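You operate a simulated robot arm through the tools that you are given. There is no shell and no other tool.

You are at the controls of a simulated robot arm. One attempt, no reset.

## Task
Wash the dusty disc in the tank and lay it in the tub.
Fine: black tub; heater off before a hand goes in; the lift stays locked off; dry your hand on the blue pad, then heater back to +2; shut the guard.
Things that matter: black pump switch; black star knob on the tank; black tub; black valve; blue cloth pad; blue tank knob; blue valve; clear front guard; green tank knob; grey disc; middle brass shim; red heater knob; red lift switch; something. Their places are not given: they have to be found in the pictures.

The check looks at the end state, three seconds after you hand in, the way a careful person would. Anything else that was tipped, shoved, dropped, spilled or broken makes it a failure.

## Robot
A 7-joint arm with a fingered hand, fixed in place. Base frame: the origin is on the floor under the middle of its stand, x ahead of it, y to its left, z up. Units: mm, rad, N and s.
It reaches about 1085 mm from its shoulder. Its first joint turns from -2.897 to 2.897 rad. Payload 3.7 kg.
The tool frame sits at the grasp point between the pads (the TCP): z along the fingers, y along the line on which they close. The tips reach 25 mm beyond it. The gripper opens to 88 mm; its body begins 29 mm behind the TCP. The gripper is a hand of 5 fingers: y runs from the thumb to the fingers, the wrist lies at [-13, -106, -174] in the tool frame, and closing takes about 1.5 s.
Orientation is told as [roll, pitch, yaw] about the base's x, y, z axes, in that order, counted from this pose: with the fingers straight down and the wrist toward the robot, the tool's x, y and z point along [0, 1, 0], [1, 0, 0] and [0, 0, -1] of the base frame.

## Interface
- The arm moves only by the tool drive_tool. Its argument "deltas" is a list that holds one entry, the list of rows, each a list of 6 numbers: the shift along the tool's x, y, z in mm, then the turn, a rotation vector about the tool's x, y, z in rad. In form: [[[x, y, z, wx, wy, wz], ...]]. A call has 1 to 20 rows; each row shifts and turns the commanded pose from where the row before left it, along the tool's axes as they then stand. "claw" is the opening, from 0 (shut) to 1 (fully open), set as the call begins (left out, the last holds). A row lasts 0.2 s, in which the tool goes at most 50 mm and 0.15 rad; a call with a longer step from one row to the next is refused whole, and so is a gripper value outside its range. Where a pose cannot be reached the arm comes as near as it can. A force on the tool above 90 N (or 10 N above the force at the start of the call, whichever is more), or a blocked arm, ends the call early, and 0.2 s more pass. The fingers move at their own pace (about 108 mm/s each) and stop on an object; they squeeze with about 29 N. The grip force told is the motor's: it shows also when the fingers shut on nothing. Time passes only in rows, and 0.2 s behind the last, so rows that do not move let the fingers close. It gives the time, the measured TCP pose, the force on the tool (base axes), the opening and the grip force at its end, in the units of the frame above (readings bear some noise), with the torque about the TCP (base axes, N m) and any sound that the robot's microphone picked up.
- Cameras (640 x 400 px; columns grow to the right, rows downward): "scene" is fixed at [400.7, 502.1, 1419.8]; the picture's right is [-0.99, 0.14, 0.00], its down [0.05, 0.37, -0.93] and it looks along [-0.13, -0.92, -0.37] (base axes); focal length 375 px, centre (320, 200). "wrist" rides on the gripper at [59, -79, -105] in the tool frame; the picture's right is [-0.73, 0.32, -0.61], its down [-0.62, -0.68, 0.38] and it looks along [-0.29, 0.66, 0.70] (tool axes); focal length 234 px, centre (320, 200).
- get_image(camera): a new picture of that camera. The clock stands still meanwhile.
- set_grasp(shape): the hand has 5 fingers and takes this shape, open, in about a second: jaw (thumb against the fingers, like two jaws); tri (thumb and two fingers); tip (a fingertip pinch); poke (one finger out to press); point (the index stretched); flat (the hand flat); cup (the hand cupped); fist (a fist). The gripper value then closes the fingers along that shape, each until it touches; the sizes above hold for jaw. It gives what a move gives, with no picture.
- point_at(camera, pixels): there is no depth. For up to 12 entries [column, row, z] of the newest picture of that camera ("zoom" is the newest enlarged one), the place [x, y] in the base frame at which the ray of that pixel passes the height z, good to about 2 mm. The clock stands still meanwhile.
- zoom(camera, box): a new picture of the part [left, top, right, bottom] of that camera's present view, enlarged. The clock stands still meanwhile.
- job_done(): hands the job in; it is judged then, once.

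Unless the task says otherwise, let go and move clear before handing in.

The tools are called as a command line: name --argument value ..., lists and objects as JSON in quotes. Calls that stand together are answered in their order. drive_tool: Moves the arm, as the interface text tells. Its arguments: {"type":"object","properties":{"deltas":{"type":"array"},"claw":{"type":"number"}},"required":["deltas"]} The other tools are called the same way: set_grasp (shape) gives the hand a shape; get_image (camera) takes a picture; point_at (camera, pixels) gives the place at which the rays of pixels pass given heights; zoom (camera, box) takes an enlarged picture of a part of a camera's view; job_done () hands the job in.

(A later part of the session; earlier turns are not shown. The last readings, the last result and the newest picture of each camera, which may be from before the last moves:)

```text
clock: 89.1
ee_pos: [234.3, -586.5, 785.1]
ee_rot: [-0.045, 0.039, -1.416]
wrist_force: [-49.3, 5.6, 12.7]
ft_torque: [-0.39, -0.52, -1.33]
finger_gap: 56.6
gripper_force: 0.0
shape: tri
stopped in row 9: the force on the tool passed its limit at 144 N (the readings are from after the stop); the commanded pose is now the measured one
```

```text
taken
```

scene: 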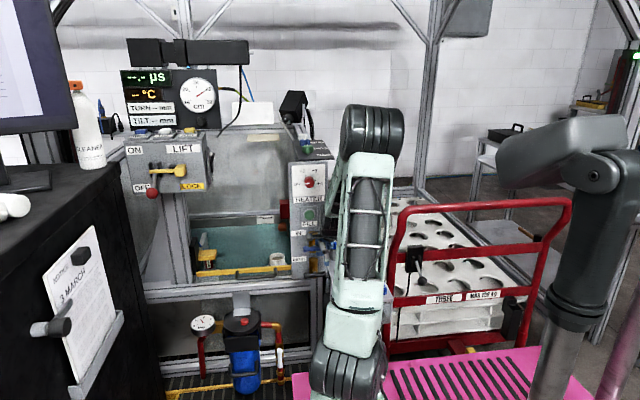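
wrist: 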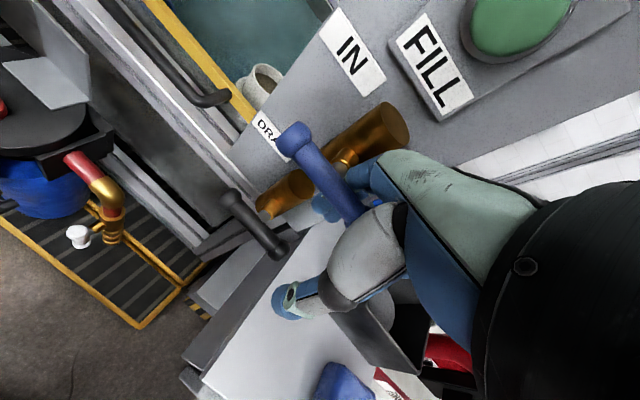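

The arm swung off course during that rotation: the TCP is at (234,-586,785) and touching the blue valve handle (wrist 320,170), with 49 N pushing it toward -x. I'll look closely before backing away.

zoom --camera "wrist" --box '[200, 70, 460, 330]'

zoom --camera "scene" --box '[270, 200, 370, 300]'

```text
1.54 times, centred on (330, 200) of wrist
```

zoom: 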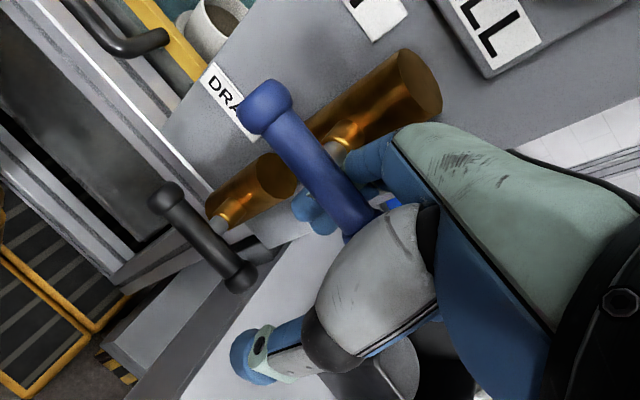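

```text
4.00 times, centred on (320, 250) of scene
```

zoom: 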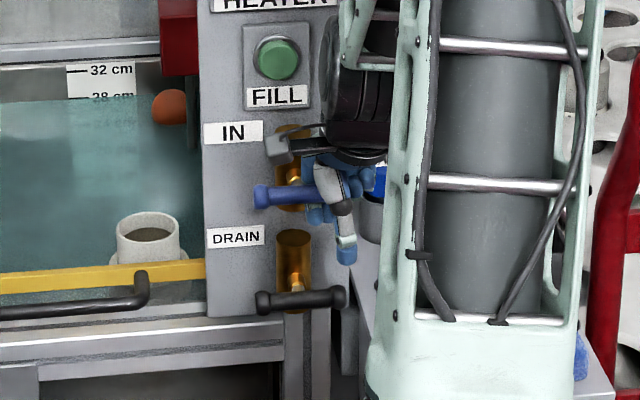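

The blue handle still looks horizontal, but it lies between my thumb and fingers. I'll retreat straight along the handle's axis (-x), the way the hand came in.

drive_tool --deltas '[[[-5.9, -0.9, 0, 0, 0, 0], [-5.9, -0.9, 0, 0, 0, 0], [0, 0, 0, 0, 0, 0]]]'

zoom --camera "wrist" --box '[200, 70, 460, 330]'

zoom --camera "scene" --box '[270, 200, 370, 300]'

```text
clock: 89.9
ee_pos: [230.7, -585.3, 783.8]
ee_rot: [-0.046, 0.039, -1.401]
wrist_force: [-5.2, 0.0, 5.4]
ft_torque: [-0.14, -0.1, -0.16]
finger_gap: 56.9
gripper_force: 0.1
shape: tri
```

```text
1.54 times, centred on (330, 200) of wrist
```

zoom: 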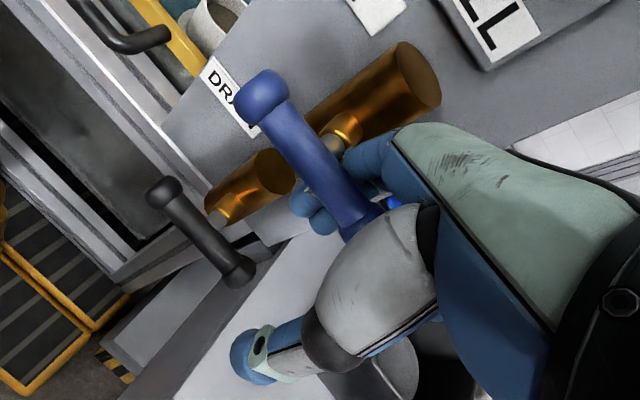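

```text
4.00 times, centred on (320, 250) of scene
```

zoom: 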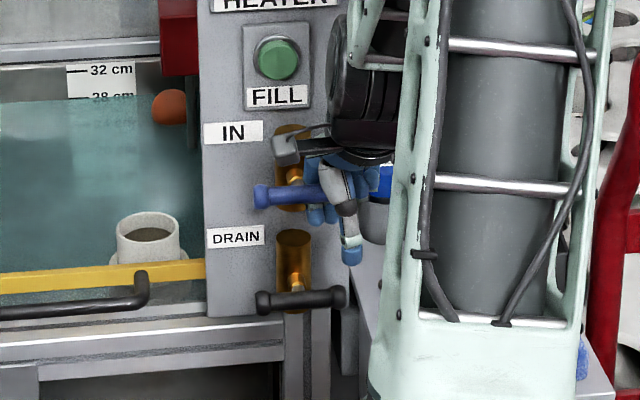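

The force dropped to about 5 N. I'll keep sliding out along -x in small steps.

drive_tool --deltas '[[[-7.9, -1.3, 0, 0, 0, 0], [-7.9, -1.3, 0, 0, 0, 0], [-7.9, -1.3, 0, 0, 0, 0], [0, 0, 0, 0, 0, 0]]]'

zoom --camera "wrist" --box '[200, 70, 460, 330]'

```text
clock: 90.9
ee_pos: [204.5, -584.5, 784.3]
ee_rot: [-0.047, 0.039, -1.404]
wrist_force: [1.6, -2.9, 1.1]
ft_torque: [0.01, -0.04, -0.06]
finger_gap: 57.0
gripper_force: 0.1
shape: tri
```

```text
1.54 times, centred on (330, 200) of wrist
```

zoom: 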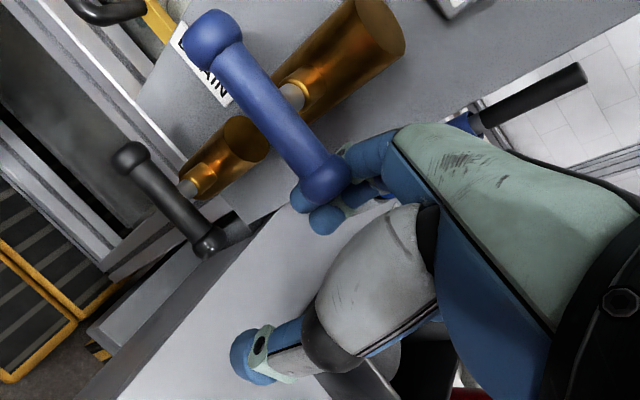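

The handle is nearly clear of the hand. I'll continue out another 60 mm and then inspect the valve.

drive_tool --deltas '[[[-9.9, -1.6, 0, 0, 0, 0], [-14.8, -2.4, 0, 0, 0, 0], [-19.7, -3.2, 0, 0, 0, 0], [-14.8, -2.4, 0, 0, 0, 0], [0, 0, 0, 0, 0, 0]]]'

get_image --camera "wrist"

zoom --camera "scene" --box '[270, 200, 370, 300]'

zoom --camera "scene" --box '[180, 190, 340, 290]'

```text
clock: 92.1
ee_pos: [143.3, -584.7, 788.5]
ee_rot: [-0.047, 0.041, -1.402]
wrist_force: [0.0, -0.1, -0.3]
ft_torque: [-0.01, -0.02, 0.01]
finger_gap: 56.5
gripper_force: 0.0
shape: tri
```

```text
taken
```

wrist: 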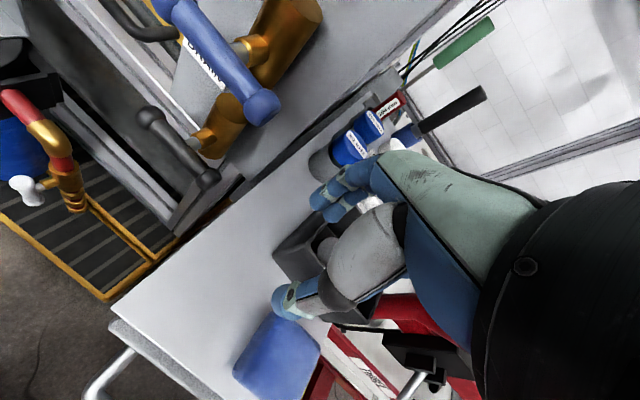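

```text
4.00 times, centred on (320, 250) of scene
```

zoom: 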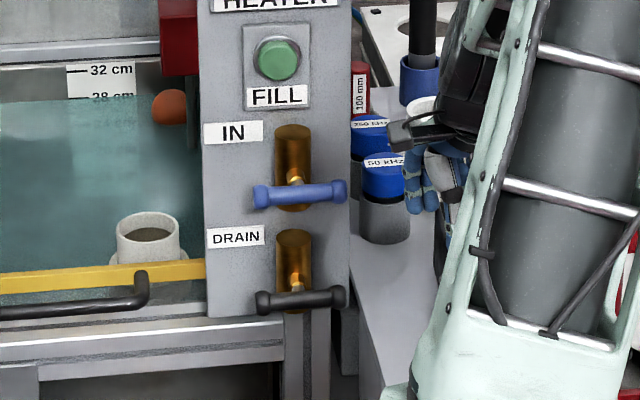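

```text
4.00 times, centred on (260, 240) of scene
```

zoom: 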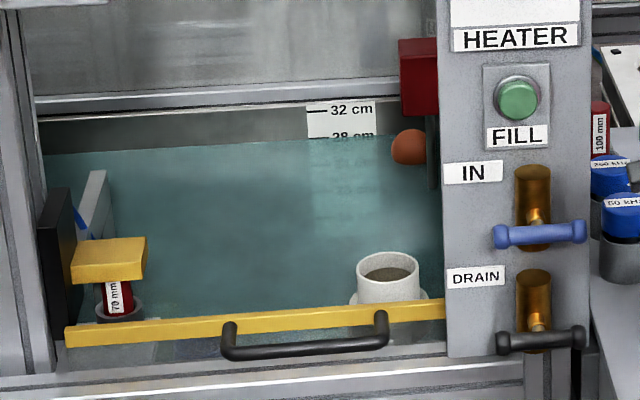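

The blue valve handle matches its starting position exactly, the water level is the same, and the bottles and disc are fine. I'll rise and back off slightly, then yaw to about -140° and verify the pose after each small call.

drive_tool --deltas '[[[-3, -20.8, -31, 0, 0, 0], [-3, -20.8, -31, 0, 0, 0], [0, 0, 0, 0, 0, 0.149], [0, 0, 0, 0, 0, 0.149], [0, 0, 0, 0, 0, 0.149], [0, 0, 0, 0, 0, 0]]]'

get_image --camera "scene"

```text
clock: 93.5
ee_pos: [133.4, -547.6, 852.6]
ee_rot: [-0.06, 0.012, -1.852]
wrist_force: [-0.1, -0.7, -0.1]
ft_torque: [0.0, -0.04, -0.02]
finger_gap: 57.0
gripper_force: 0.0
shape: tri
```

```text
taken
```

scene: 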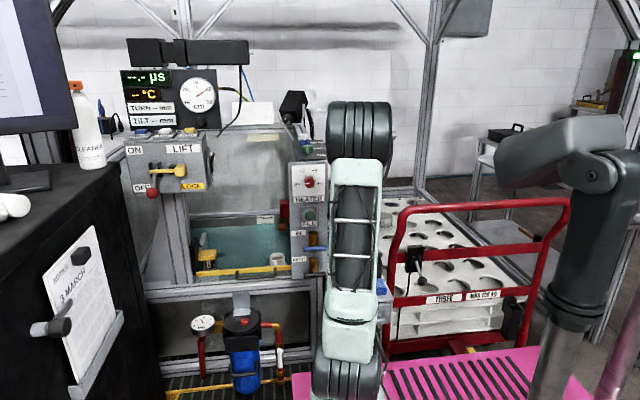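

The pose is tracking well. I'll finish the yaw to about -140° and correct the slight tilt.

drive_tool --deltas '[[[0, 0, 0, -0.003, 0.015, 0.145], [0, 0, 0, -0.003, 0.015, 0.145], [0, 0, 0, -0.003, 0.015, 0.145], [0, 0, 0, -0.003, 0.015, 0.145], [0, 0, 0, 0, 0, 0]]]'

get_image --camera "scene"

get_image --camera "wrist"

```text
clock: 94.7
ee_pos: [134.6, -549.2, 851.8]
ee_rot: [0.004, -0.013, -2.432]
wrist_force: [-0.5, -0.6, -1.2]
ft_torque: [0.01, 0.0, 0.02]
finger_gap: 56.5
gripper_force: 0.1
shape: tri
```

```text
taken
```

scene: 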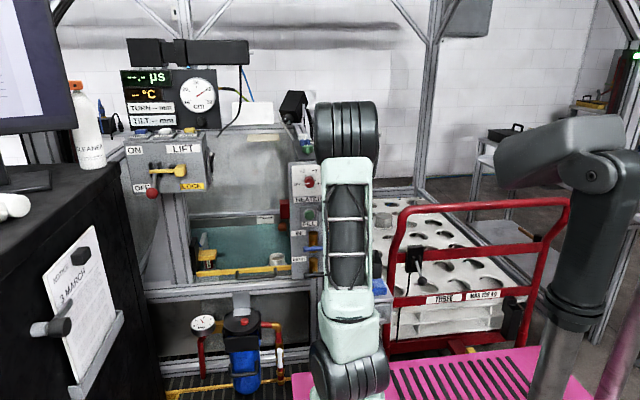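

```text
taken
```

wrist: 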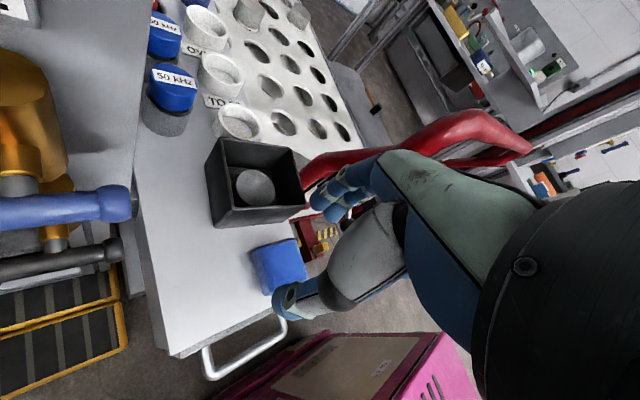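

The pad is at wrist (277,266) and the tub with the clean disc at (255,183). I'll measure the pad.

zoom --camera "wrist" --box '[220, 210, 340, 330]'

point_at --camera "wrist" --pixels '[[250, 250, 675], [293, 239, 675], [305, 281, 675], [263, 292, 675], [277, 265, 675], [277, 265, 680]]'

```text
3.33 times, centred on (280, 270) of wrist
```

zoom: 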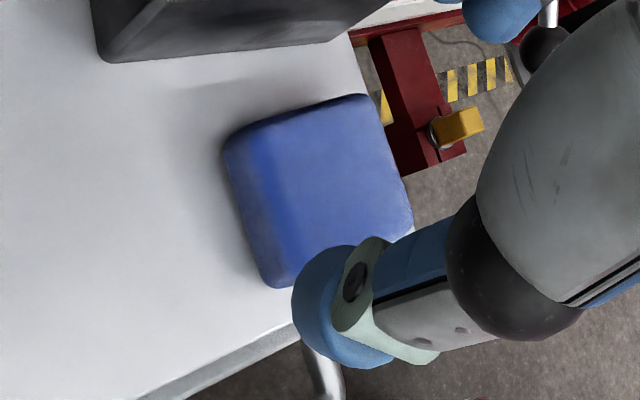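

```text
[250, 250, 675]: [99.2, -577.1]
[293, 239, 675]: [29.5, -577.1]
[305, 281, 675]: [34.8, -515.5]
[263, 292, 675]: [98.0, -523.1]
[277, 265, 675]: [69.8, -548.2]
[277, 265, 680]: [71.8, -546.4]
```

The pad is centred at (65,-548) and hasn't moved. I'll move above it at this yaw and come down to about z 740.

drive_tool --deltas '[[[-22.2, 25, 25, 0, 0, 0], [-22.2, 25, 25, 0, 0, 0], [0, 0, 0, 0, 0, 0]]]'

get_image --camera "wrist"

zoom --camera "scene" --box '[310, 180, 430, 320]'

```text
clock: 95.5
ee_pos: [68.0, -548.4, 801.7]
ee_rot: [0.002, -0.013, -2.429]
wrist_force: [-0.6, 0.4, 0.4]
ft_torque: [0.01, -0.02, -0.02]
finger_gap: 56.5
gripper_force: 0.0
shape: tri
```

```text
taken
```

wrist: 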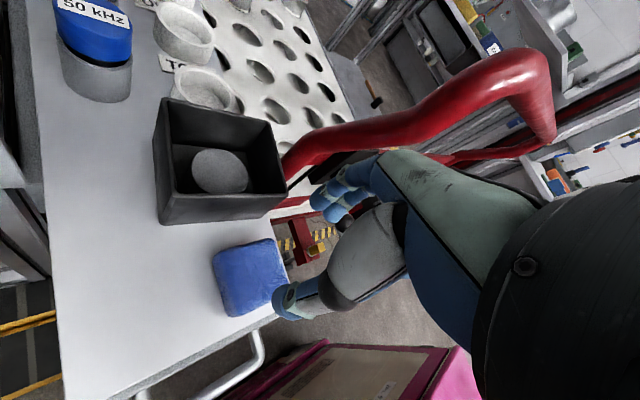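

```text
2.86 times, centred on (370, 250) of scene
```

zoom: 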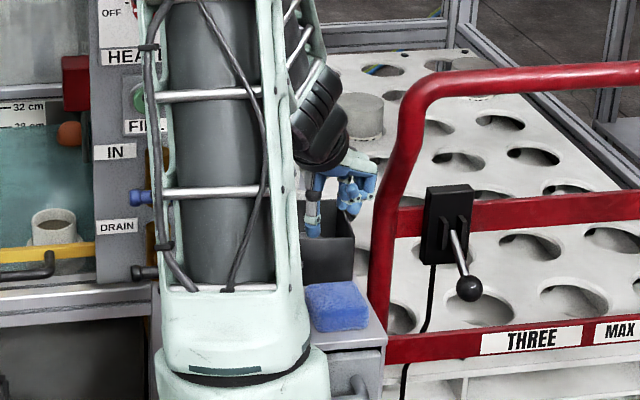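

The hand is over the pad with a clear gap to the red post. I'll bring the fingertips closer together so they all land on the pad, and descend to just above it.

drive_tool --deltas '[[[0, 0, 20, 0, 0, 0], [0, 0, 20, 0, 0, 0], [0, 0, 20, 0, 0, 0], [0, 0, 20, 0, 0, 0], [0, 0, 0, 0, 0, 0]]]' --claw 0.3

get_image --camera "wrist"

zoom --camera "scene" --box '[330, 220, 410, 320]'

```text
clock: 96.7
ee_pos: [65.2, -548.4, 723.6]
ee_rot: [0.004, -0.012, -2.429]
wrist_force: [-0.6, 0.4, 0.3]
ft_torque: [0.02, 0.0, -0.02]
finger_gap: 26.8
gripper_force: 0.0
shape: tri
```

```text
taken
```

wrist: 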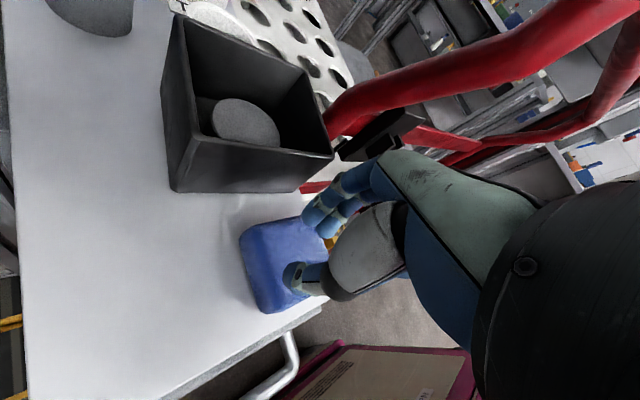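

```text
4.00 times, centred on (370, 270) of scene
```

zoom: 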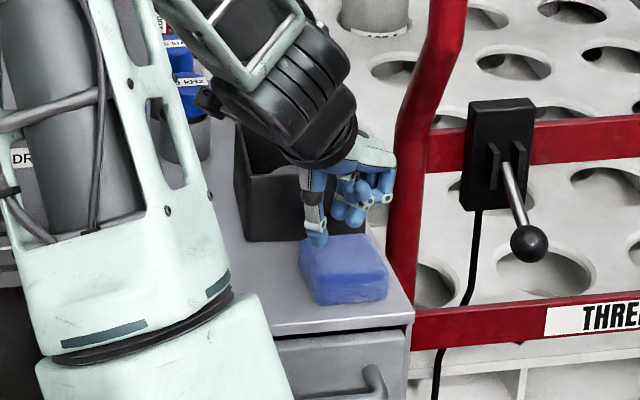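

The fingertips are above the pad. I'll shift 5 mm toward its middle and lower gently, reading the force.

drive_tool --deltas '[[[-4, -3, 6, 0, 0, 0], [0, 0, 6, 0, 0, 0], [0, 0, 4, 0, 0, 0], [0, 0, 0, 0, 0, 0]]]'

drive_tool --deltas '[[[0, 0, 3, 0, 0, 0], [0, 0, 0, 0, 0, 0]]]'

```text
clock: 97.7
ee_pos: [65.9, -544.1, 707.0]
ee_rot: [0.002, -0.014, -2.43]
wrist_force: [0.1, 0.4, -0.4]
ft_torque: [0.0, 0.0, 0.0]
finger_gap: 26.6
gripper_force: 0.1
shape: tri
```

```text
clock: 98.3
ee_pos: [65.8, -542.9, 702.6]
ee_rot: [0.003, -0.013, -2.431]
wrist_force: [-0.4, -0.5, 0.7]
ft_torque: [0.03, -0.03, 0.03]
finger_gap: 26.8
gripper_force: 0.0
shape: tri
```

No contact yet at z 702.6. I'll lower in further 3 mm steps.

drive_tool --deltas '[[[0, 0, 3, 0, 0, 0], [0, 0, 0, 0, 0, 0]]]'

drive_tool --deltas '[[[0, 0, 3, 0, 0, 0], [0, 0, 0, 0, 0, 0]]]'

zoom --camera "scene" --box '[330, 220, 410, 320]'

zoom --camera "wrist" --box '[220, 170, 400, 350]'

```text
clock: 98.9
ee_pos: [66.1, -542.8, 701.2]
ee_rot: [0.002, -0.012, -2.434]
wrist_force: [-2.7, 1.1, 9.5]
ft_torque: [-0.02, 0.07, -0.01]
finger_gap: 6.2
gripper_force: 28.7
shape: tri
```

```text
clock: 99.5
ee_pos: [63.6, -545.4, 699.2]
ee_rot: [0.006, -0.018, -2.431]
wrist_force: [-9.9, -9.4, 41.6]
ft_torque: [-0.33, 0.2, -0.04]
finger_gap: 3.9
gripper_force: 28.7
shape: tri
```

```text
4.00 times, centred on (370, 270) of scene
```

zoom: 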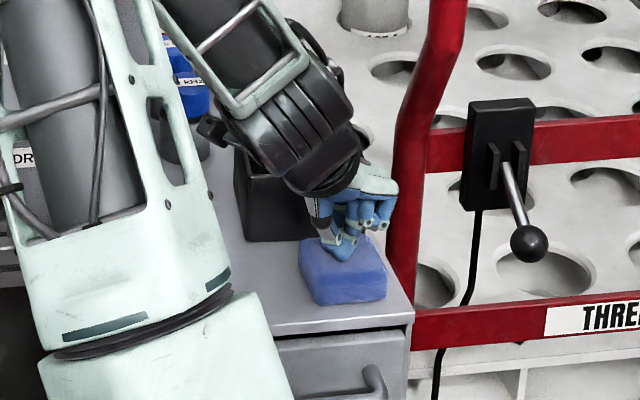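

```text
2.22 times, centred on (310, 260) of wrist
```

zoom: 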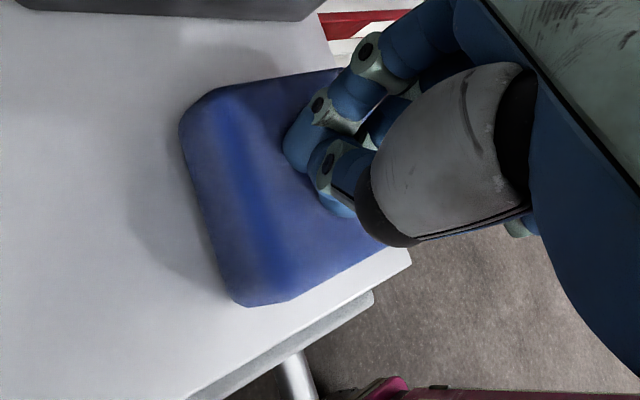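

The fingers are pressing on the pad with 42 N, more than I want. I'll ease up a little and hold a gentle press.

drive_tool --deltas '[[[0, 0, -3, 0, 0, 0], [0, 0, 0, 0, 0, 0], [0, 0, 0, 0, 0, 0]]]'

zoom --camera "wrist" --box '[220, 170, 400, 350]'

```text
clock: 100.3
ee_pos: [65.3, -543.5, 700.2]
ee_rot: [0.002, -0.014, -2.431]
wrist_force: [-5.3, -6.0, 22.0]
ft_torque: [-0.21, 0.14, -0.04]
finger_gap: 3.6
gripper_force: 28.6
shape: tri
```

```text
2.22 times, centred on (310, 260) of wrist
```

zoom: 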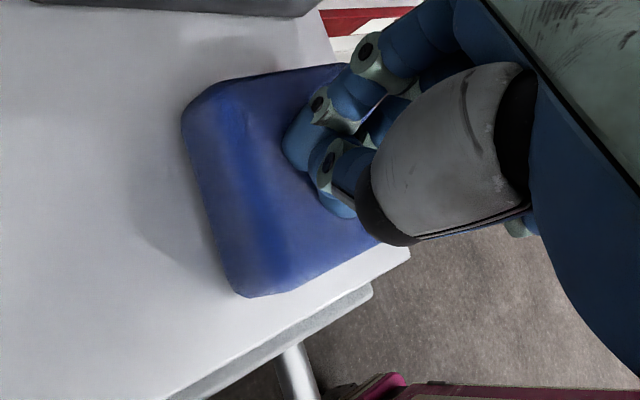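

Force is 22 N now. I'll ease up slightly more and hold for a couple of seconds so the fingertips dry.

drive_tool --deltas '[[[0, 0, -1, 0, 0, 0], [0, 0, 0, 0, 0, 0], [0, 0, 0, 0, 0, 0], [0, 0, 0, 0, 0, 0], [0, 0, 0, 0, 0, 0], [0, 0, 0, 0, 0, 0], [0, 0, 0, 0, 0, 0], [0, 0, 0, 0, 0, 0], [0, 0, 0, 0, 0, 0], [0, 0, 0, 0, 0, 0]]]'

zoom --camera "scene" --box '[330, 220, 410, 320]'

```text
clock: 102.5
ee_pos: [65.6, -545.0, 702.1]
ee_rot: [0.002, -0.013, -2.43]
wrist_force: [0.2, 0.2, 0.4]
ft_torque: [0.02, 0.01, 0.01]
finger_gap: 3.0
gripper_force: 29.0
shape: tri
```

```text
4.00 times, centred on (370, 270) of scene
```

zoom: 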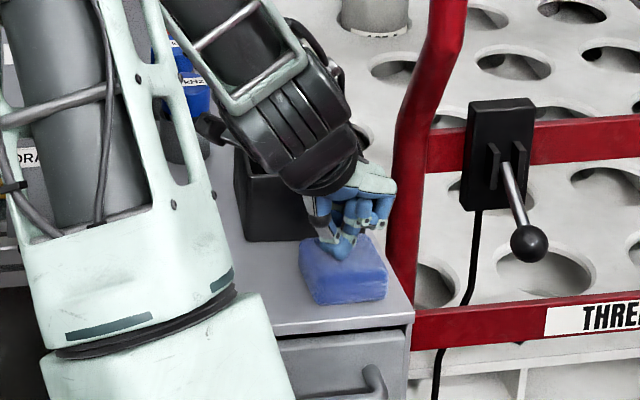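

Contact just ended at z 702. I'll lift 25 mm and make sure the pad isn't pinched, then do a second press with the whole hand.

drive_tool --deltas '[[[0, 0, -5, 0, 0, 0], [0, 0, -10, 0, 0, 0], [0, 0, -10, 0, 0, 0], [0, 0, 0, 0, 0, 0]]]' --claw 0.3

zoom --camera "scene" --box '[330, 220, 410, 320]'

zoom --camera "wrist" --box '[220, 170, 400, 350]'

```text
clock: 103.5
ee_pos: [66.1, -544.2, 726.2]
ee_rot: [0.004, -0.013, -2.43]
wrist_force: [-0.3, -0.4, 0.0]
ft_torque: [-0.02, -0.02, 0.03]
finger_gap: 3.0
gripper_force: 29.1
shape: tri
```

```text
4.00 times, centred on (370, 270) of scene
```

zoom: 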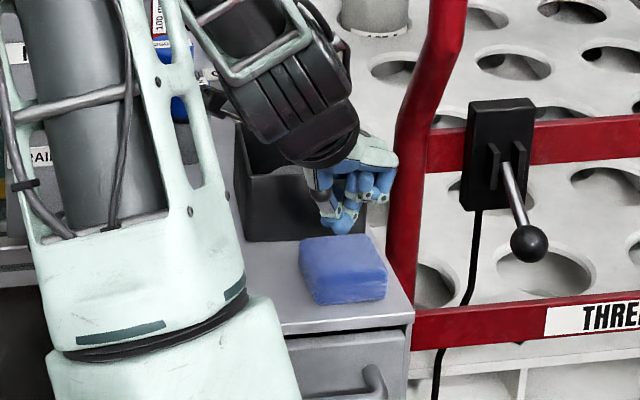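

```text
2.22 times, centred on (310, 260) of wrist
```

zoom: 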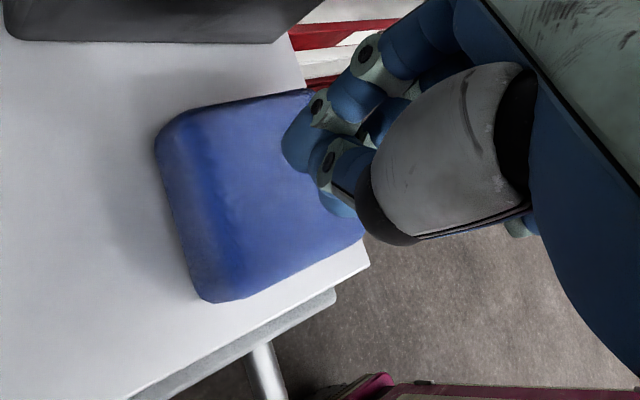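

The pad stayed in place on the table. I'll rise a bit, switch to the jaw shape so all fingers can be pressed, and bring the fingertips together.

drive_tool --deltas '[[[-5, -4, -20, 0, 0, 0], [0, 0, -20, 0, 0, 0], [0, 0, 0, 0, 0, 0]]]' --claw 0.6

set_grasp --shape "jaw"

drive_tool --deltas '[[[0, 0, 0, 0, 0, 0], [0, 0, 0, 0, 0, 0], [0, 0, 0, 0, 0, 0], [0, 0, 0, 0, 0, 0], [0, 0, 0, 0, 0, 0]]]' --claw 0.4

get_image --camera "wrist"

zoom --camera "scene" --box '[330, 200, 420, 310]'

```text
clock: 104.3
ee_pos: [68.1, -537.0, 766.3]
ee_rot: [0.002, -0.014, -2.432]
wrist_force: [-0.5, 0.5, 1.0]
ft_torque: [-0.03, -0.03, -0.03]
finger_gap: 52.6
gripper_force: 0.1
shape: tri
```

```text
clock: 105.2
ee_pos: [66.9, -537.3, 767.4]
ee_rot: [0.001, -0.015, -2.431]
wrist_force: [-0.9, -0.9, -0.9]
ft_torque: [0.0, 0.0, 0.01]
finger_gap: 87.8
gripper_force: 0.1
shape: jaw
```

```text
clock: 106.4
ee_pos: [67.5, -535.9, 766.5]
ee_rot: [0.002, -0.014, -2.429]
wrist_force: [-0.2, 0.0, 0.4]
ft_torque: [-0.01, 0.04, 0.02]
finger_gap: 35.6
gripper_force: 0.0
shape: jaw
```

```text
taken
```

wrist: 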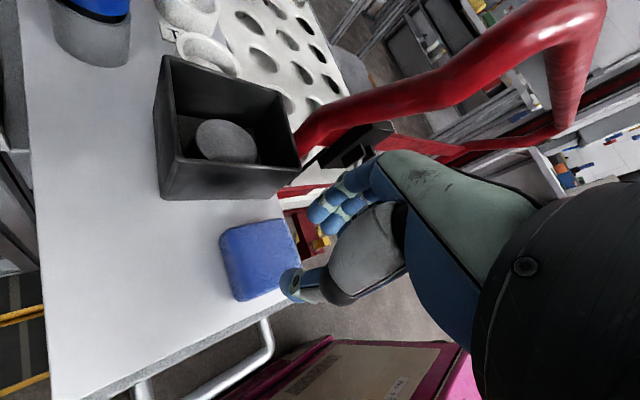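

```text
3.64 times, centred on (375, 255) of scene
```

zoom: 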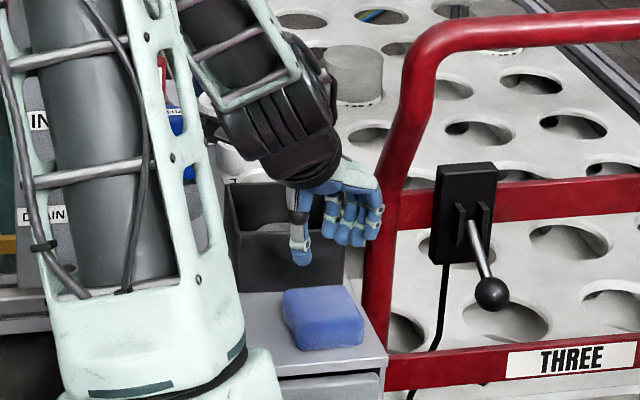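

All five fingertips are together, but the outer finger is only about 15 mm from the red post. I'll shift +x for margin and then lower onto the pad.

drive_tool --deltas '[[[9.4, -6.4, 0, 0, 0, 0], [0, 0, 20, 0, 0, 0], [0, 0, 20, 0, 0, 0], [0, 0, 8, 0, 0, 0], [0, 0, 0, 0, 0, 0]]]'

zoom --camera "scene" --box '[330, 200, 420, 310]'

zoom --camera "wrist" --box '[200, 150, 400, 350]'

```text
clock: 107.6
ee_pos: [76.5, -540.6, 717.1]
ee_rot: [0.0, -0.015, -2.43]
wrist_force: [-0.2, -0.4, -0.2]
ft_torque: [0.01, 0.02, 0.0]
finger_gap: 35.8
gripper_force: 0.0
shape: jaw
```

```text
3.64 times, centred on (375, 255) of scene
```

zoom: 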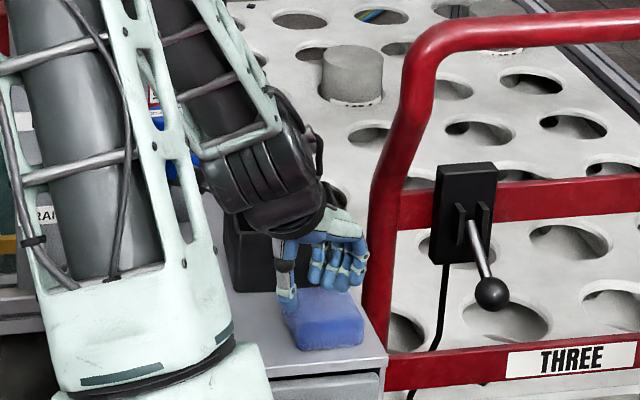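

```text
2.00 times, centred on (300, 250) of wrist
```

zoom: 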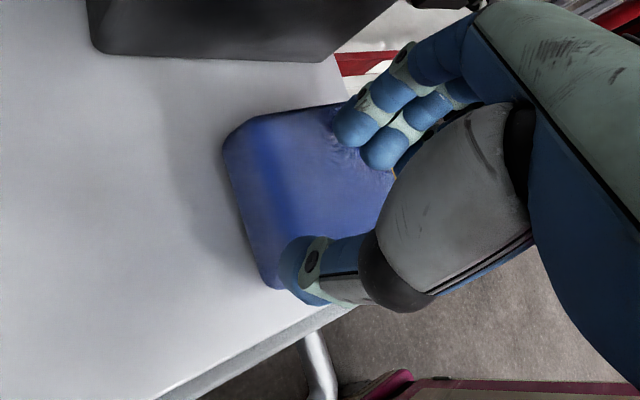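

drive_tool --deltas '[[[0, 4, 5, 0, 0, 0], [0, 0, 5, 0, 0, 0], [0, 0, 0, 0, 0, 0]]]'

drive_tool --deltas '[[[0, 0, 3, 0, 0, 0], [0, 0, 0, 0, 0, 0]]]'

```text
clock: 108.4
ee_pos: [74.4, -543.3, 707.7]
ee_rot: [0.003, -0.015, -2.431]
wrist_force: [-0.3, 0.2, 0.4]
ft_torque: [-0.01, 0.02, 0.0]
finger_gap: 35.5
gripper_force: 0.0
shape: jaw
```

```text
clock: 109.0
ee_pos: [73.6, -543.5, 706.0]
ee_rot: [0.003, -0.015, -2.429]
wrist_force: [0.8, -0.7, 0.2]
ft_torque: [0.0, -0.02, -0.01]
finger_gap: 35.6
gripper_force: 0.0
shape: jaw
```

No contact yet at z 706. I'll go 2 mm at a time, then hold once there's light pressure.

drive_tool --deltas '[[[0, 0, 2, 0, 0, 0], [0, 0, 0, 0, 0, 0]]]'

drive_tool --deltas '[[[0, 0, 2, 0, 0, 0], [0, 0, 0, 0, 0, 0]]]'

```text
clock: 109.6
ee_pos: [75.2, -543.2, 702.6]
ee_rot: [0.0, -0.013, -2.429]
wrist_force: [-0.2, 0.1, 0.5]
ft_torque: [-0.02, -0.02, -0.01]
finger_gap: 35.8
gripper_force: 0.1
shape: jaw
```

```text
clock: 110.2
ee_pos: [75.3, -543.0, 701.1]
ee_rot: [0.003, -0.015, -2.432]
wrist_force: [-0.9, -1.4, 11.6]
ft_torque: [-0.24, 0.18, -0.02]
finger_gap: 35.8
gripper_force: 0.0
shape: jaw
```

Contact is light at 11.6 N. I'll hold here for about 3 seconds.

drive_tool --deltas '[[[0, 0, 0, 0, 0, 0], [0, 0, 0, 0, 0, 0], [0, 0, 0, 0, 0, 0], [0, 0, 0, 0, 0, 0], [0, 0, 0, 0, 0, 0], [0, 0, 0, 0, 0, 0], [0, 0, 0, 0, 0, 0], [0, 0, 0, 0, 0, 0], [0, 0, 0, 0, 0, 0], [0, 0, 0, 0, 0, 0], [0, 0, 0, 0, 0, 0], [0, 0, 0, 0, 0, 0], [0, 0, 0, 0, 0, 0], [0, 0, 0, 0, 0, 0], [0, 0, 0, 0, 0, 0]]]'

zoom --camera "scene" --box '[330, 220, 410, 320]'

zoom --camera "wrist" --box '[200, 150, 400, 350]'

```text
clock: 113.4
ee_pos: [74.6, -544.4, 701.5]
ee_rot: [0.004, -0.013, -2.431]
wrist_force: [-1.3, -1.4, 20.8]
ft_torque: [-0.43, 0.33, 0.01]
finger_gap: 36.6
gripper_force: 0.1
shape: jaw
```

```text
4.00 times, centred on (370, 270) of scene
```

zoom: 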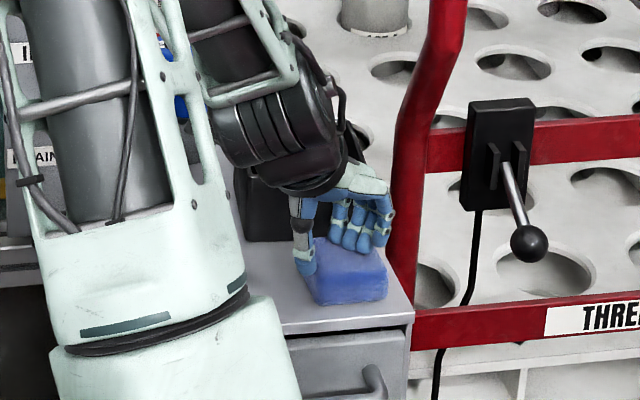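

```text
2.00 times, centred on (300, 250) of wrist
```

zoom: 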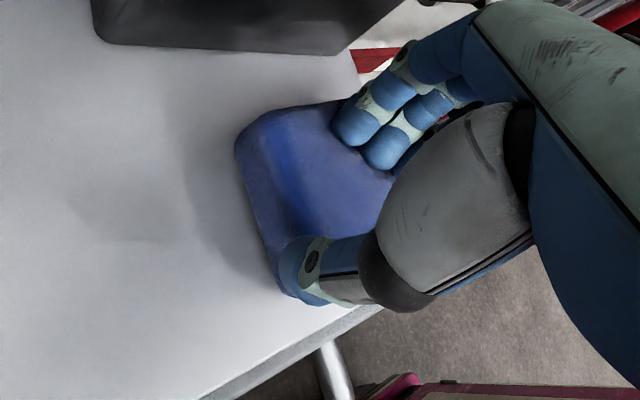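

The fingers carry the load and the thumb is near the pad's edge. I'll lift, bring thumb and fingers together over the middle, and press once more so the thumb is dried too.

drive_tool --deltas '[[[0, 0, -7, 0, 0, 0], [0, 0, -8, 0, 0, 0], [0, 8, 0, 0, 0, 0], [0, 0, 0, 0, 0, 0], [0, 0, 0, 0, 0, 0], [0, 0, 0, 0, 0, 0]]]' --claw 0.15

drive_tool --deltas '[[[0, 0, 5, 0, 0, 0], [0, 0, 5, 0, 0, 0], [0, 0, 3, 0, 0, 0], [0, 0, 0, 0, 0, 0]]]'

zoom --camera "wrist" --box '[200, 150, 400, 350]'

```text
clock: 114.8
ee_pos: [69.1, -548.3, 716.9]
ee_rot: [0.001, -0.013, -2.428]
wrist_force: [0.1, 1.1, -0.2]
ft_torque: [-0.01, 0.03, -0.01]
finger_gap: 5.2
gripper_force: 29.3
shape: jaw
```

```text
clock: 115.8
ee_pos: [67.6, -549.4, 703.5]
ee_rot: [0.002, -0.014, -2.431]
wrist_force: [0.2, -0.5, 0.2]
ft_torque: [0.01, 0.0, 0.02]
finger_gap: 5.4
gripper_force: 28.7
shape: jaw
```

```text
2.00 times, centred on (300, 250) of wrist
```

zoom: 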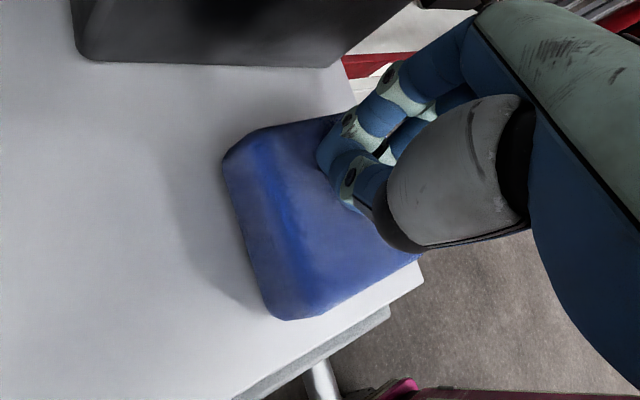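

drive_tool --deltas '[[[0, 0, 2, 0, 0, 0], [0, 0, 0, 0, 0, 0]]]'

drive_tool --deltas '[[[0, 0, 1.5, 0, 0, 0], [0, 0, 0, 0, 0, 0]]]'

```text
clock: 116.4
ee_pos: [68.6, -547.1, 701.3]
ee_rot: [0.003, -0.016, -2.433]
wrist_force: [0.0, -0.2, 2.1]
ft_torque: [-0.03, -0.01, 0.03]
finger_gap: 5.3
gripper_force: 29.0
shape: jaw
```

```text
clock: 117.0
ee_pos: [67.8, -548.5, 701.3]
ee_rot: [0.005, -0.017, -2.43]
wrist_force: [-3.2, -2.5, 17.2]
ft_torque: [-0.26, 0.1, -0.03]
finger_gap: 5.3
gripper_force: 28.9
shape: jaw
```

Contact is 17 N with thumb and fingers together on the pad. I'll hold for 2.5 seconds, then lift away.

drive_tool --deltas '[[[0, 0, 0, 0, 0, 0], [0, 0, 0, 0, 0, 0], [0, 0, 0, 0, 0, 0], [0, 0, 0, 0, 0, 0], [0, 0, 0, 0, 0, 0], [0, 0, 0, 0, 0, 0], [0, 0, 0, 0, 0, 0], [0, 0, 0, 0, 0, 0], [0, 0, 0, 0, 0, 0], [0, 0, 0, 0, 0, 0], [0, 0, 0, 0, 0, 0], [0, 0, 0, 0, 0, 0]]]'

drive_tool --deltas '[[[0, 0, -5, 0, 0, 0], [0, 0, -15, 0, 0, 0], [0, 0, -25, 0, 0, 0], [0, 0, -30, 0, 0, 0], [0, 0, -30, 0, 0, 0], [0, 0, -30, 0, 0, 0], [0, 0, -30, 0, 0, 0], [0, 0, 0, 0, 0, 0]]]'

get_image --camera "wrist"

get_image --camera "scene"

zoom --camera "scene" --box '[330, 220, 410, 320]'

```text
clock: 119.6
ee_pos: [68.2, -548.2, 700.7]
ee_rot: [0.004, -0.014, -2.43]
wrist_force: [-5.9, -7.7, 33.6]
ft_torque: [-0.58, 0.2, -0.04]
finger_gap: 6.0
gripper_force: 28.5
shape: jaw
```

```text
clock: 121.4
ee_pos: [69.7, -548.5, 863.9]
ee_rot: [0.003, -0.014, -2.428]
wrist_force: [0.3, 0.0, 0.3]
ft_torque: [0.06, -0.02, -0.02]
finger_gap: 4.8
gripper_force: 29.0
shape: jaw
```

```text
taken
```

wrist: 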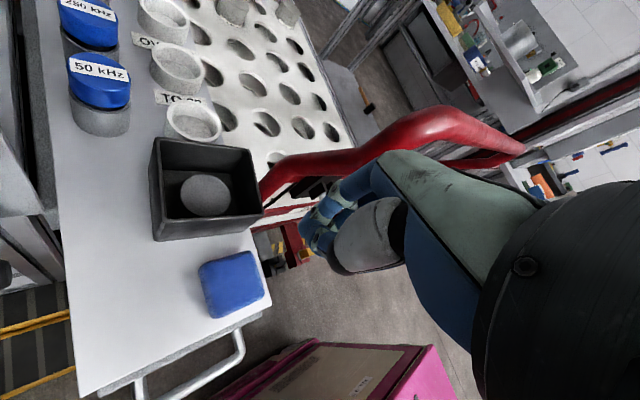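

```text
taken
```

scene: 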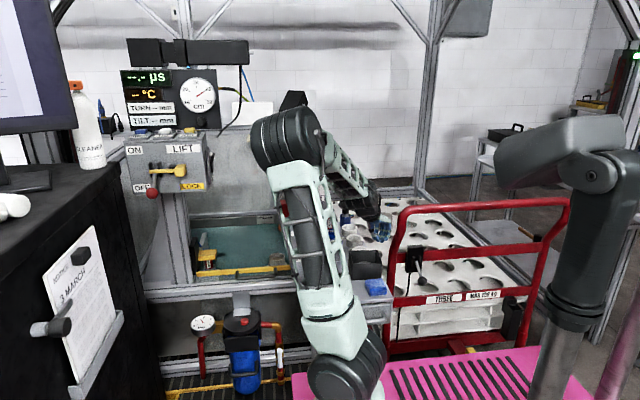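

```text
4.00 times, centred on (370, 270) of scene
```

zoom: 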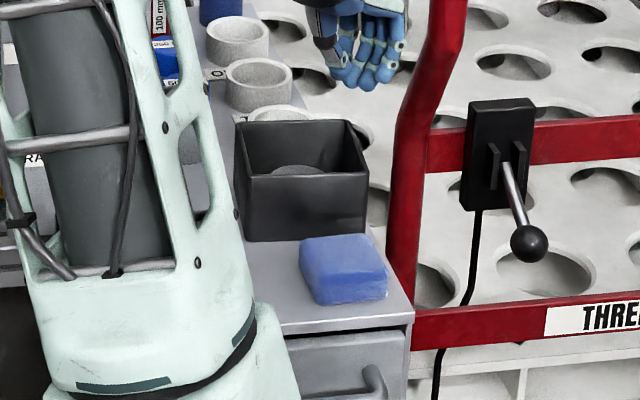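

Pad, tub and disc are all in place and the hand is clear. I'll return to the earlier waypoint near (188,-478,900), reopen the hand, and yaw back there, where this rotation worked before.

drive_tool --deltas '[[[6, -33.8, -9, 0, 0, 0], [6, -33.8, -9, 0, 0, 0], [6, -33.8, -9, 0, 0, 0], [6, -33.8, -9, 0, 0, 0], [0, 0, 0, 0, 0, 0], [0, 0, 0, 0, 0, 0]]]' --claw 1.0

drive_tool --deltas '[[[0, 0, 0, 0, 0, -0.143], [0, 0, 0, 0, 0, -0.143], [0, 0, 0, 0, 0, 0]]]'

get_image --camera "scene"

```text
clock: 122.8
ee_pos: [189.4, -477.1, 898.5]
ee_rot: [0.005, -0.014, -2.43]
wrist_force: [-0.1, -0.1, 0.2]
ft_torque: [0.0, 0.03, -0.01]
finger_gap: 87.8
gripper_force: 0.1
shape: jaw
```

```text
clock: 123.6
ee_pos: [188.6, -475.5, 897.5]
ee_rot: [-0.002, -0.016, -2.144]
wrist_force: [-0.3, -0.4, -0.9]
ft_torque: [0.01, 0.03, 0.02]
finger_gap: 87.7
gripper_force: 0.0
shape: jaw
```

```text
taken
```

scene: 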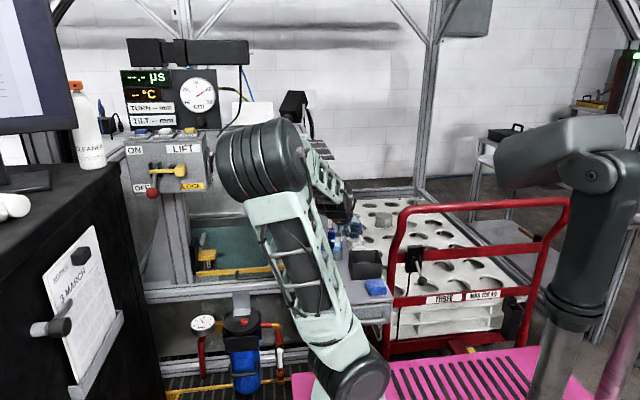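

The elbow is now on the left side of the view, a different branch from before. I'll continue the yaw in small calls, checking that the TCP holds.

drive_tool --deltas '[[[0, 0, 0, 0, 0, -0.143], [0, 0, 0, 0, 0, -0.143], [0, 0, 0, 0, 0, 0]]]'

get_image --camera "scene"

```text
clock: 124.4
ee_pos: [188.4, -475.5, 899.8]
ee_rot: [-0.004, -0.012, -1.858]
wrist_force: [-0.4, -0.7, 0.3]
ft_torque: [0.0, 0.0, 0.01]
finger_gap: 87.7
gripper_force: 0.0
shape: jaw
```

```text
taken
```

scene: 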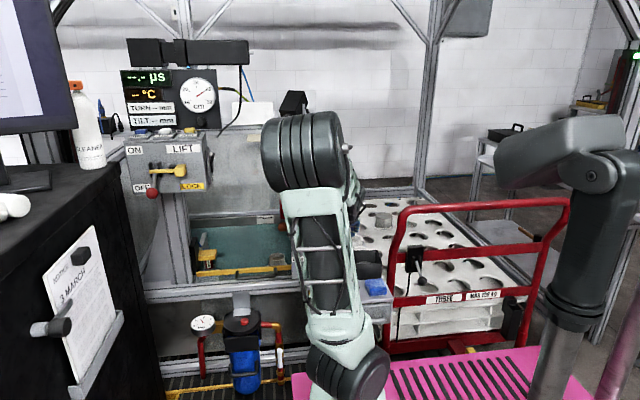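

The TCP is holding steady. I'll finish the yaw to -90°.

drive_tool --deltas '[[[0, 0, 0, 0, 0, -0.143], [0, 0, 0, 0, 0, -0.143], [0, 0, 0, 0, 0, 0]]]'

get_image --camera "scene"

```text
clock: 125.2
ee_pos: [187.5, -475.9, 899.6]
ee_rot: [-0.009, -0.012, -1.571]
wrist_force: [-0.5, 0.9, -0.1]
ft_torque: [0.03, 0.01, 0.0]
finger_gap: 87.8
gripper_force: 0.0
shape: jaw
```

```text
taken
```

scene: 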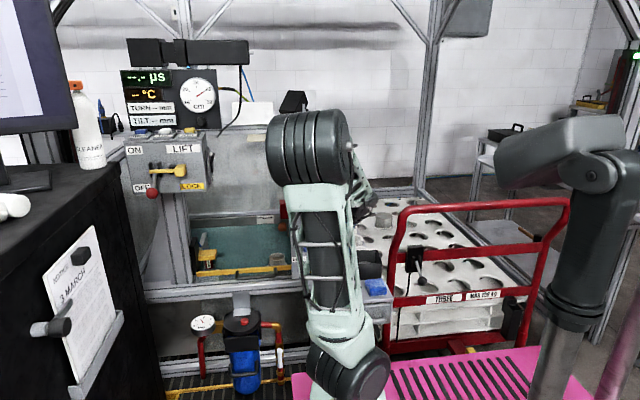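

Yaw -90° is reached cleanly. I'll rise to the knob-approach waypoint (270,-535,1016).

drive_tool --deltas '[[[20.6, 14.8, -29, 0, 0, 0], [20.6, 14.8, -29, 0, 0, 0], [20.6, 14.8, -29, 0, 0, 0], [20.6, 14.8, -29, 0, 0, 0], [0, 0, 0, 0, 0, 0]]]'

drive_tool --deltas '[[[0, 0, 0, -0.0864, -0.0864, -0.0864], [0, 0, 0, -0.0864, -0.0864, -0.0864], [0, 0, 0, -0.0864, -0.0864, -0.0864], [0, 0, 0, 0, 0, 0]]]'

get_image --camera "scene"

```text
clock: 126.4
ee_pos: [270.6, -532.9, 1014.3]
ee_rot: [-0.009, -0.009, -1.572]
wrist_force: [-0.2, 0.1, -0.4]
ft_torque: [0.03, 0.0, 0.0]
finger_gap: 87.7
gripper_force: 0.1
shape: jaw
```

```text
clock: 127.4
ee_pos: [269.9, -534.5, 1014.4]
ee_rot: [-0.306, -0.228, -1.275]
wrist_force: [-0.3, 0.3, -0.6]
ft_torque: [-0.01, -0.03, 0.01]
finger_gap: 87.4
gripper_force: 0.1
shape: jaw
```

```text
taken
```

scene: 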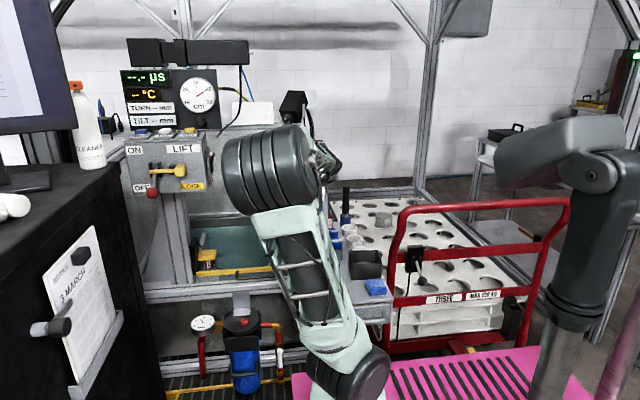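

It's tracking fine, though the elbow is on the left side this time. I'll continue in small rotation calls.

drive_tool --deltas '[[[0, 0, 0, -0.0864, -0.0864, -0.0864], [0, 0, 0, -0.0864, -0.0864, -0.0864], [0, 0, 0, -0.0864, -0.0864, -0.0864], [0, 0, 0, 0, 0, 0]]]'

get_image --camera "scene"

```text
clock: 128.4
ee_pos: [270.5, -534.3, 1016.4]
ee_rot: [-0.672, -0.334, -0.912]
wrist_force: [-0.4, 0.1, 0.0]
ft_torque: [0.0, -0.01, -0.03]
finger_gap: 87.7
gripper_force: 0.1
shape: jaw
```

```text
taken
```

scene: 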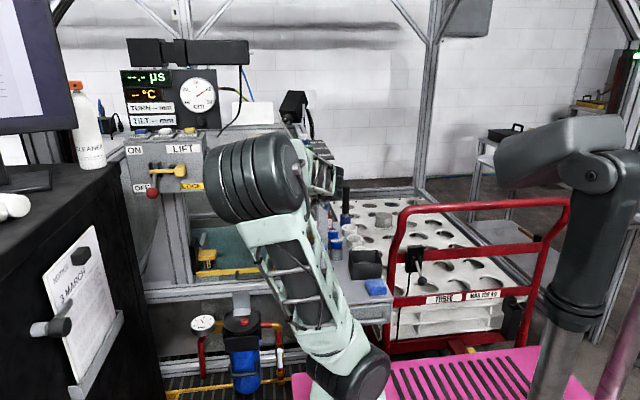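

drive_tool --deltas '[[[0, 0, 0, -0.0864, -0.0864, -0.0864], [0, 0, 0, -0.0864, -0.0864, -0.0864], [0, 0, 0, -0.0864, -0.0864, -0.0864], [0, 0, 0, -0.0864, -0.0864, -0.0864], [0, 0, 0, 0, 0, 0]]]'

get_image --camera "scene"

```text
clock: 129.6
ee_pos: [271.3, -534.3, 1016.0]
ee_rot: [-1.178, -0.266, -0.406]
wrist_force: [-0.2, -0.3, 0.1]
ft_torque: [0.0, -0.02, 0.0]
finger_gap: 88.0
gripper_force: 0.1
shape: jaw
```

```text
taken
```

scene: 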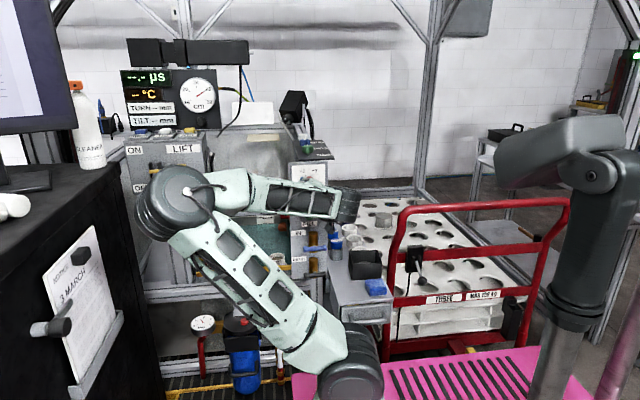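

The elbow has swung far left to scene (175,205), toward the black cabinet, so I'll stop this branch and undo the rotation. With the elbow on this side, approaching the knob with the wrist on the +x side should suit better.

drive_tool --deltas '[[[0, 0, 0, 0.0864, 0.0864, 0.0864], [0, 0, 0, 0.0864, 0.0864, 0.0864], [0, 0, 0, 0.0864, 0.0864, 0.0864], [0, 0, 0, 0.0864, 0.0864, 0.0864], [0, 0, 0, 0.0864, 0.0864, 0.0864], [0, 0, 0, 0, 0, 0]]]'

get_image --camera "scene"

```text
clock: 131.0
ee_pos: [271.4, -533.7, 1015.6]
ee_rot: [-0.542, -0.315, -1.039]
wrist_force: [-0.1, -0.5, 0.1]
ft_torque: [0.01, 0.0, 0.0]
finger_gap: 87.6
gripper_force: 0.0
shape: jaw
```

```text
taken
```

scene: 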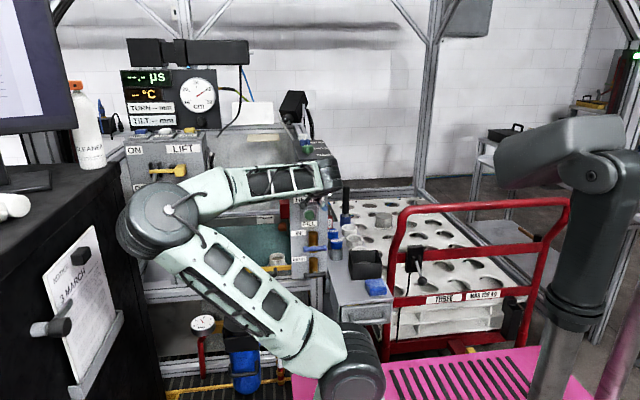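

The elbow kept drifting left rather than returning. Extending the arm will pull it in, so I'll raise the hand up and toward -x into free space, near the start pose's area.

drive_tool --deltas '[[[-29.5, 3.6, -23.9, 0, 0, 0], [-29.5, 3.6, -23.9, 0, 0, 0], [0, 0, 0, 0, 0, 0]]]'

get_image --camera "scene"

```text
clock: 131.8
ee_pos: [242.5, -533.9, 1085.9]
ee_rot: [-0.546, -0.314, -1.038]
wrist_force: [0.1, 0.1, 0.5]
ft_torque: [-0.02, 0.02, -0.01]
finger_gap: 87.5
gripper_force: 0.1
shape: jaw
```

```text
taken
```

scene: 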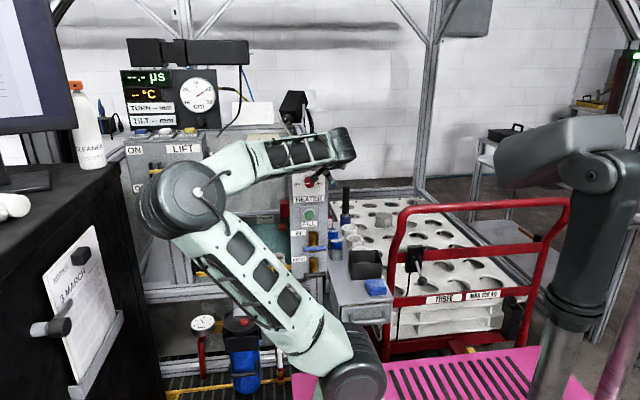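

The elbow is coming in (now at scene (185,200)). I'll continue raising.

drive_tool --deltas '[[[-29.5, 3.6, -23.9, 0, 0, 0], [-29.5, 3.6, -23.9, 0, 0, 0], [-29.5, 3.6, -23.9, 0, 0, 0], [-29.5, 3.6, -23.9, 0, 0, 0], [0, 0, 0, 0, 0, 0]]]'

get_image --camera "scene"

```text
clock: 133.0
ee_pos: [178.4, -534.9, 1224.6]
ee_rot: [-0.545, -0.313, -1.038]
wrist_force: [0.8, 0.0, -1.2]
ft_torque: [-0.01, 0.0, -0.01]
finger_gap: 87.5
gripper_force: 0.0
shape: jaw
```

```text
taken
```

scene: 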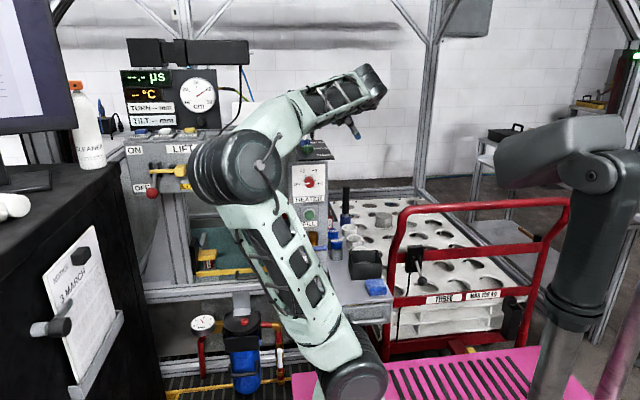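

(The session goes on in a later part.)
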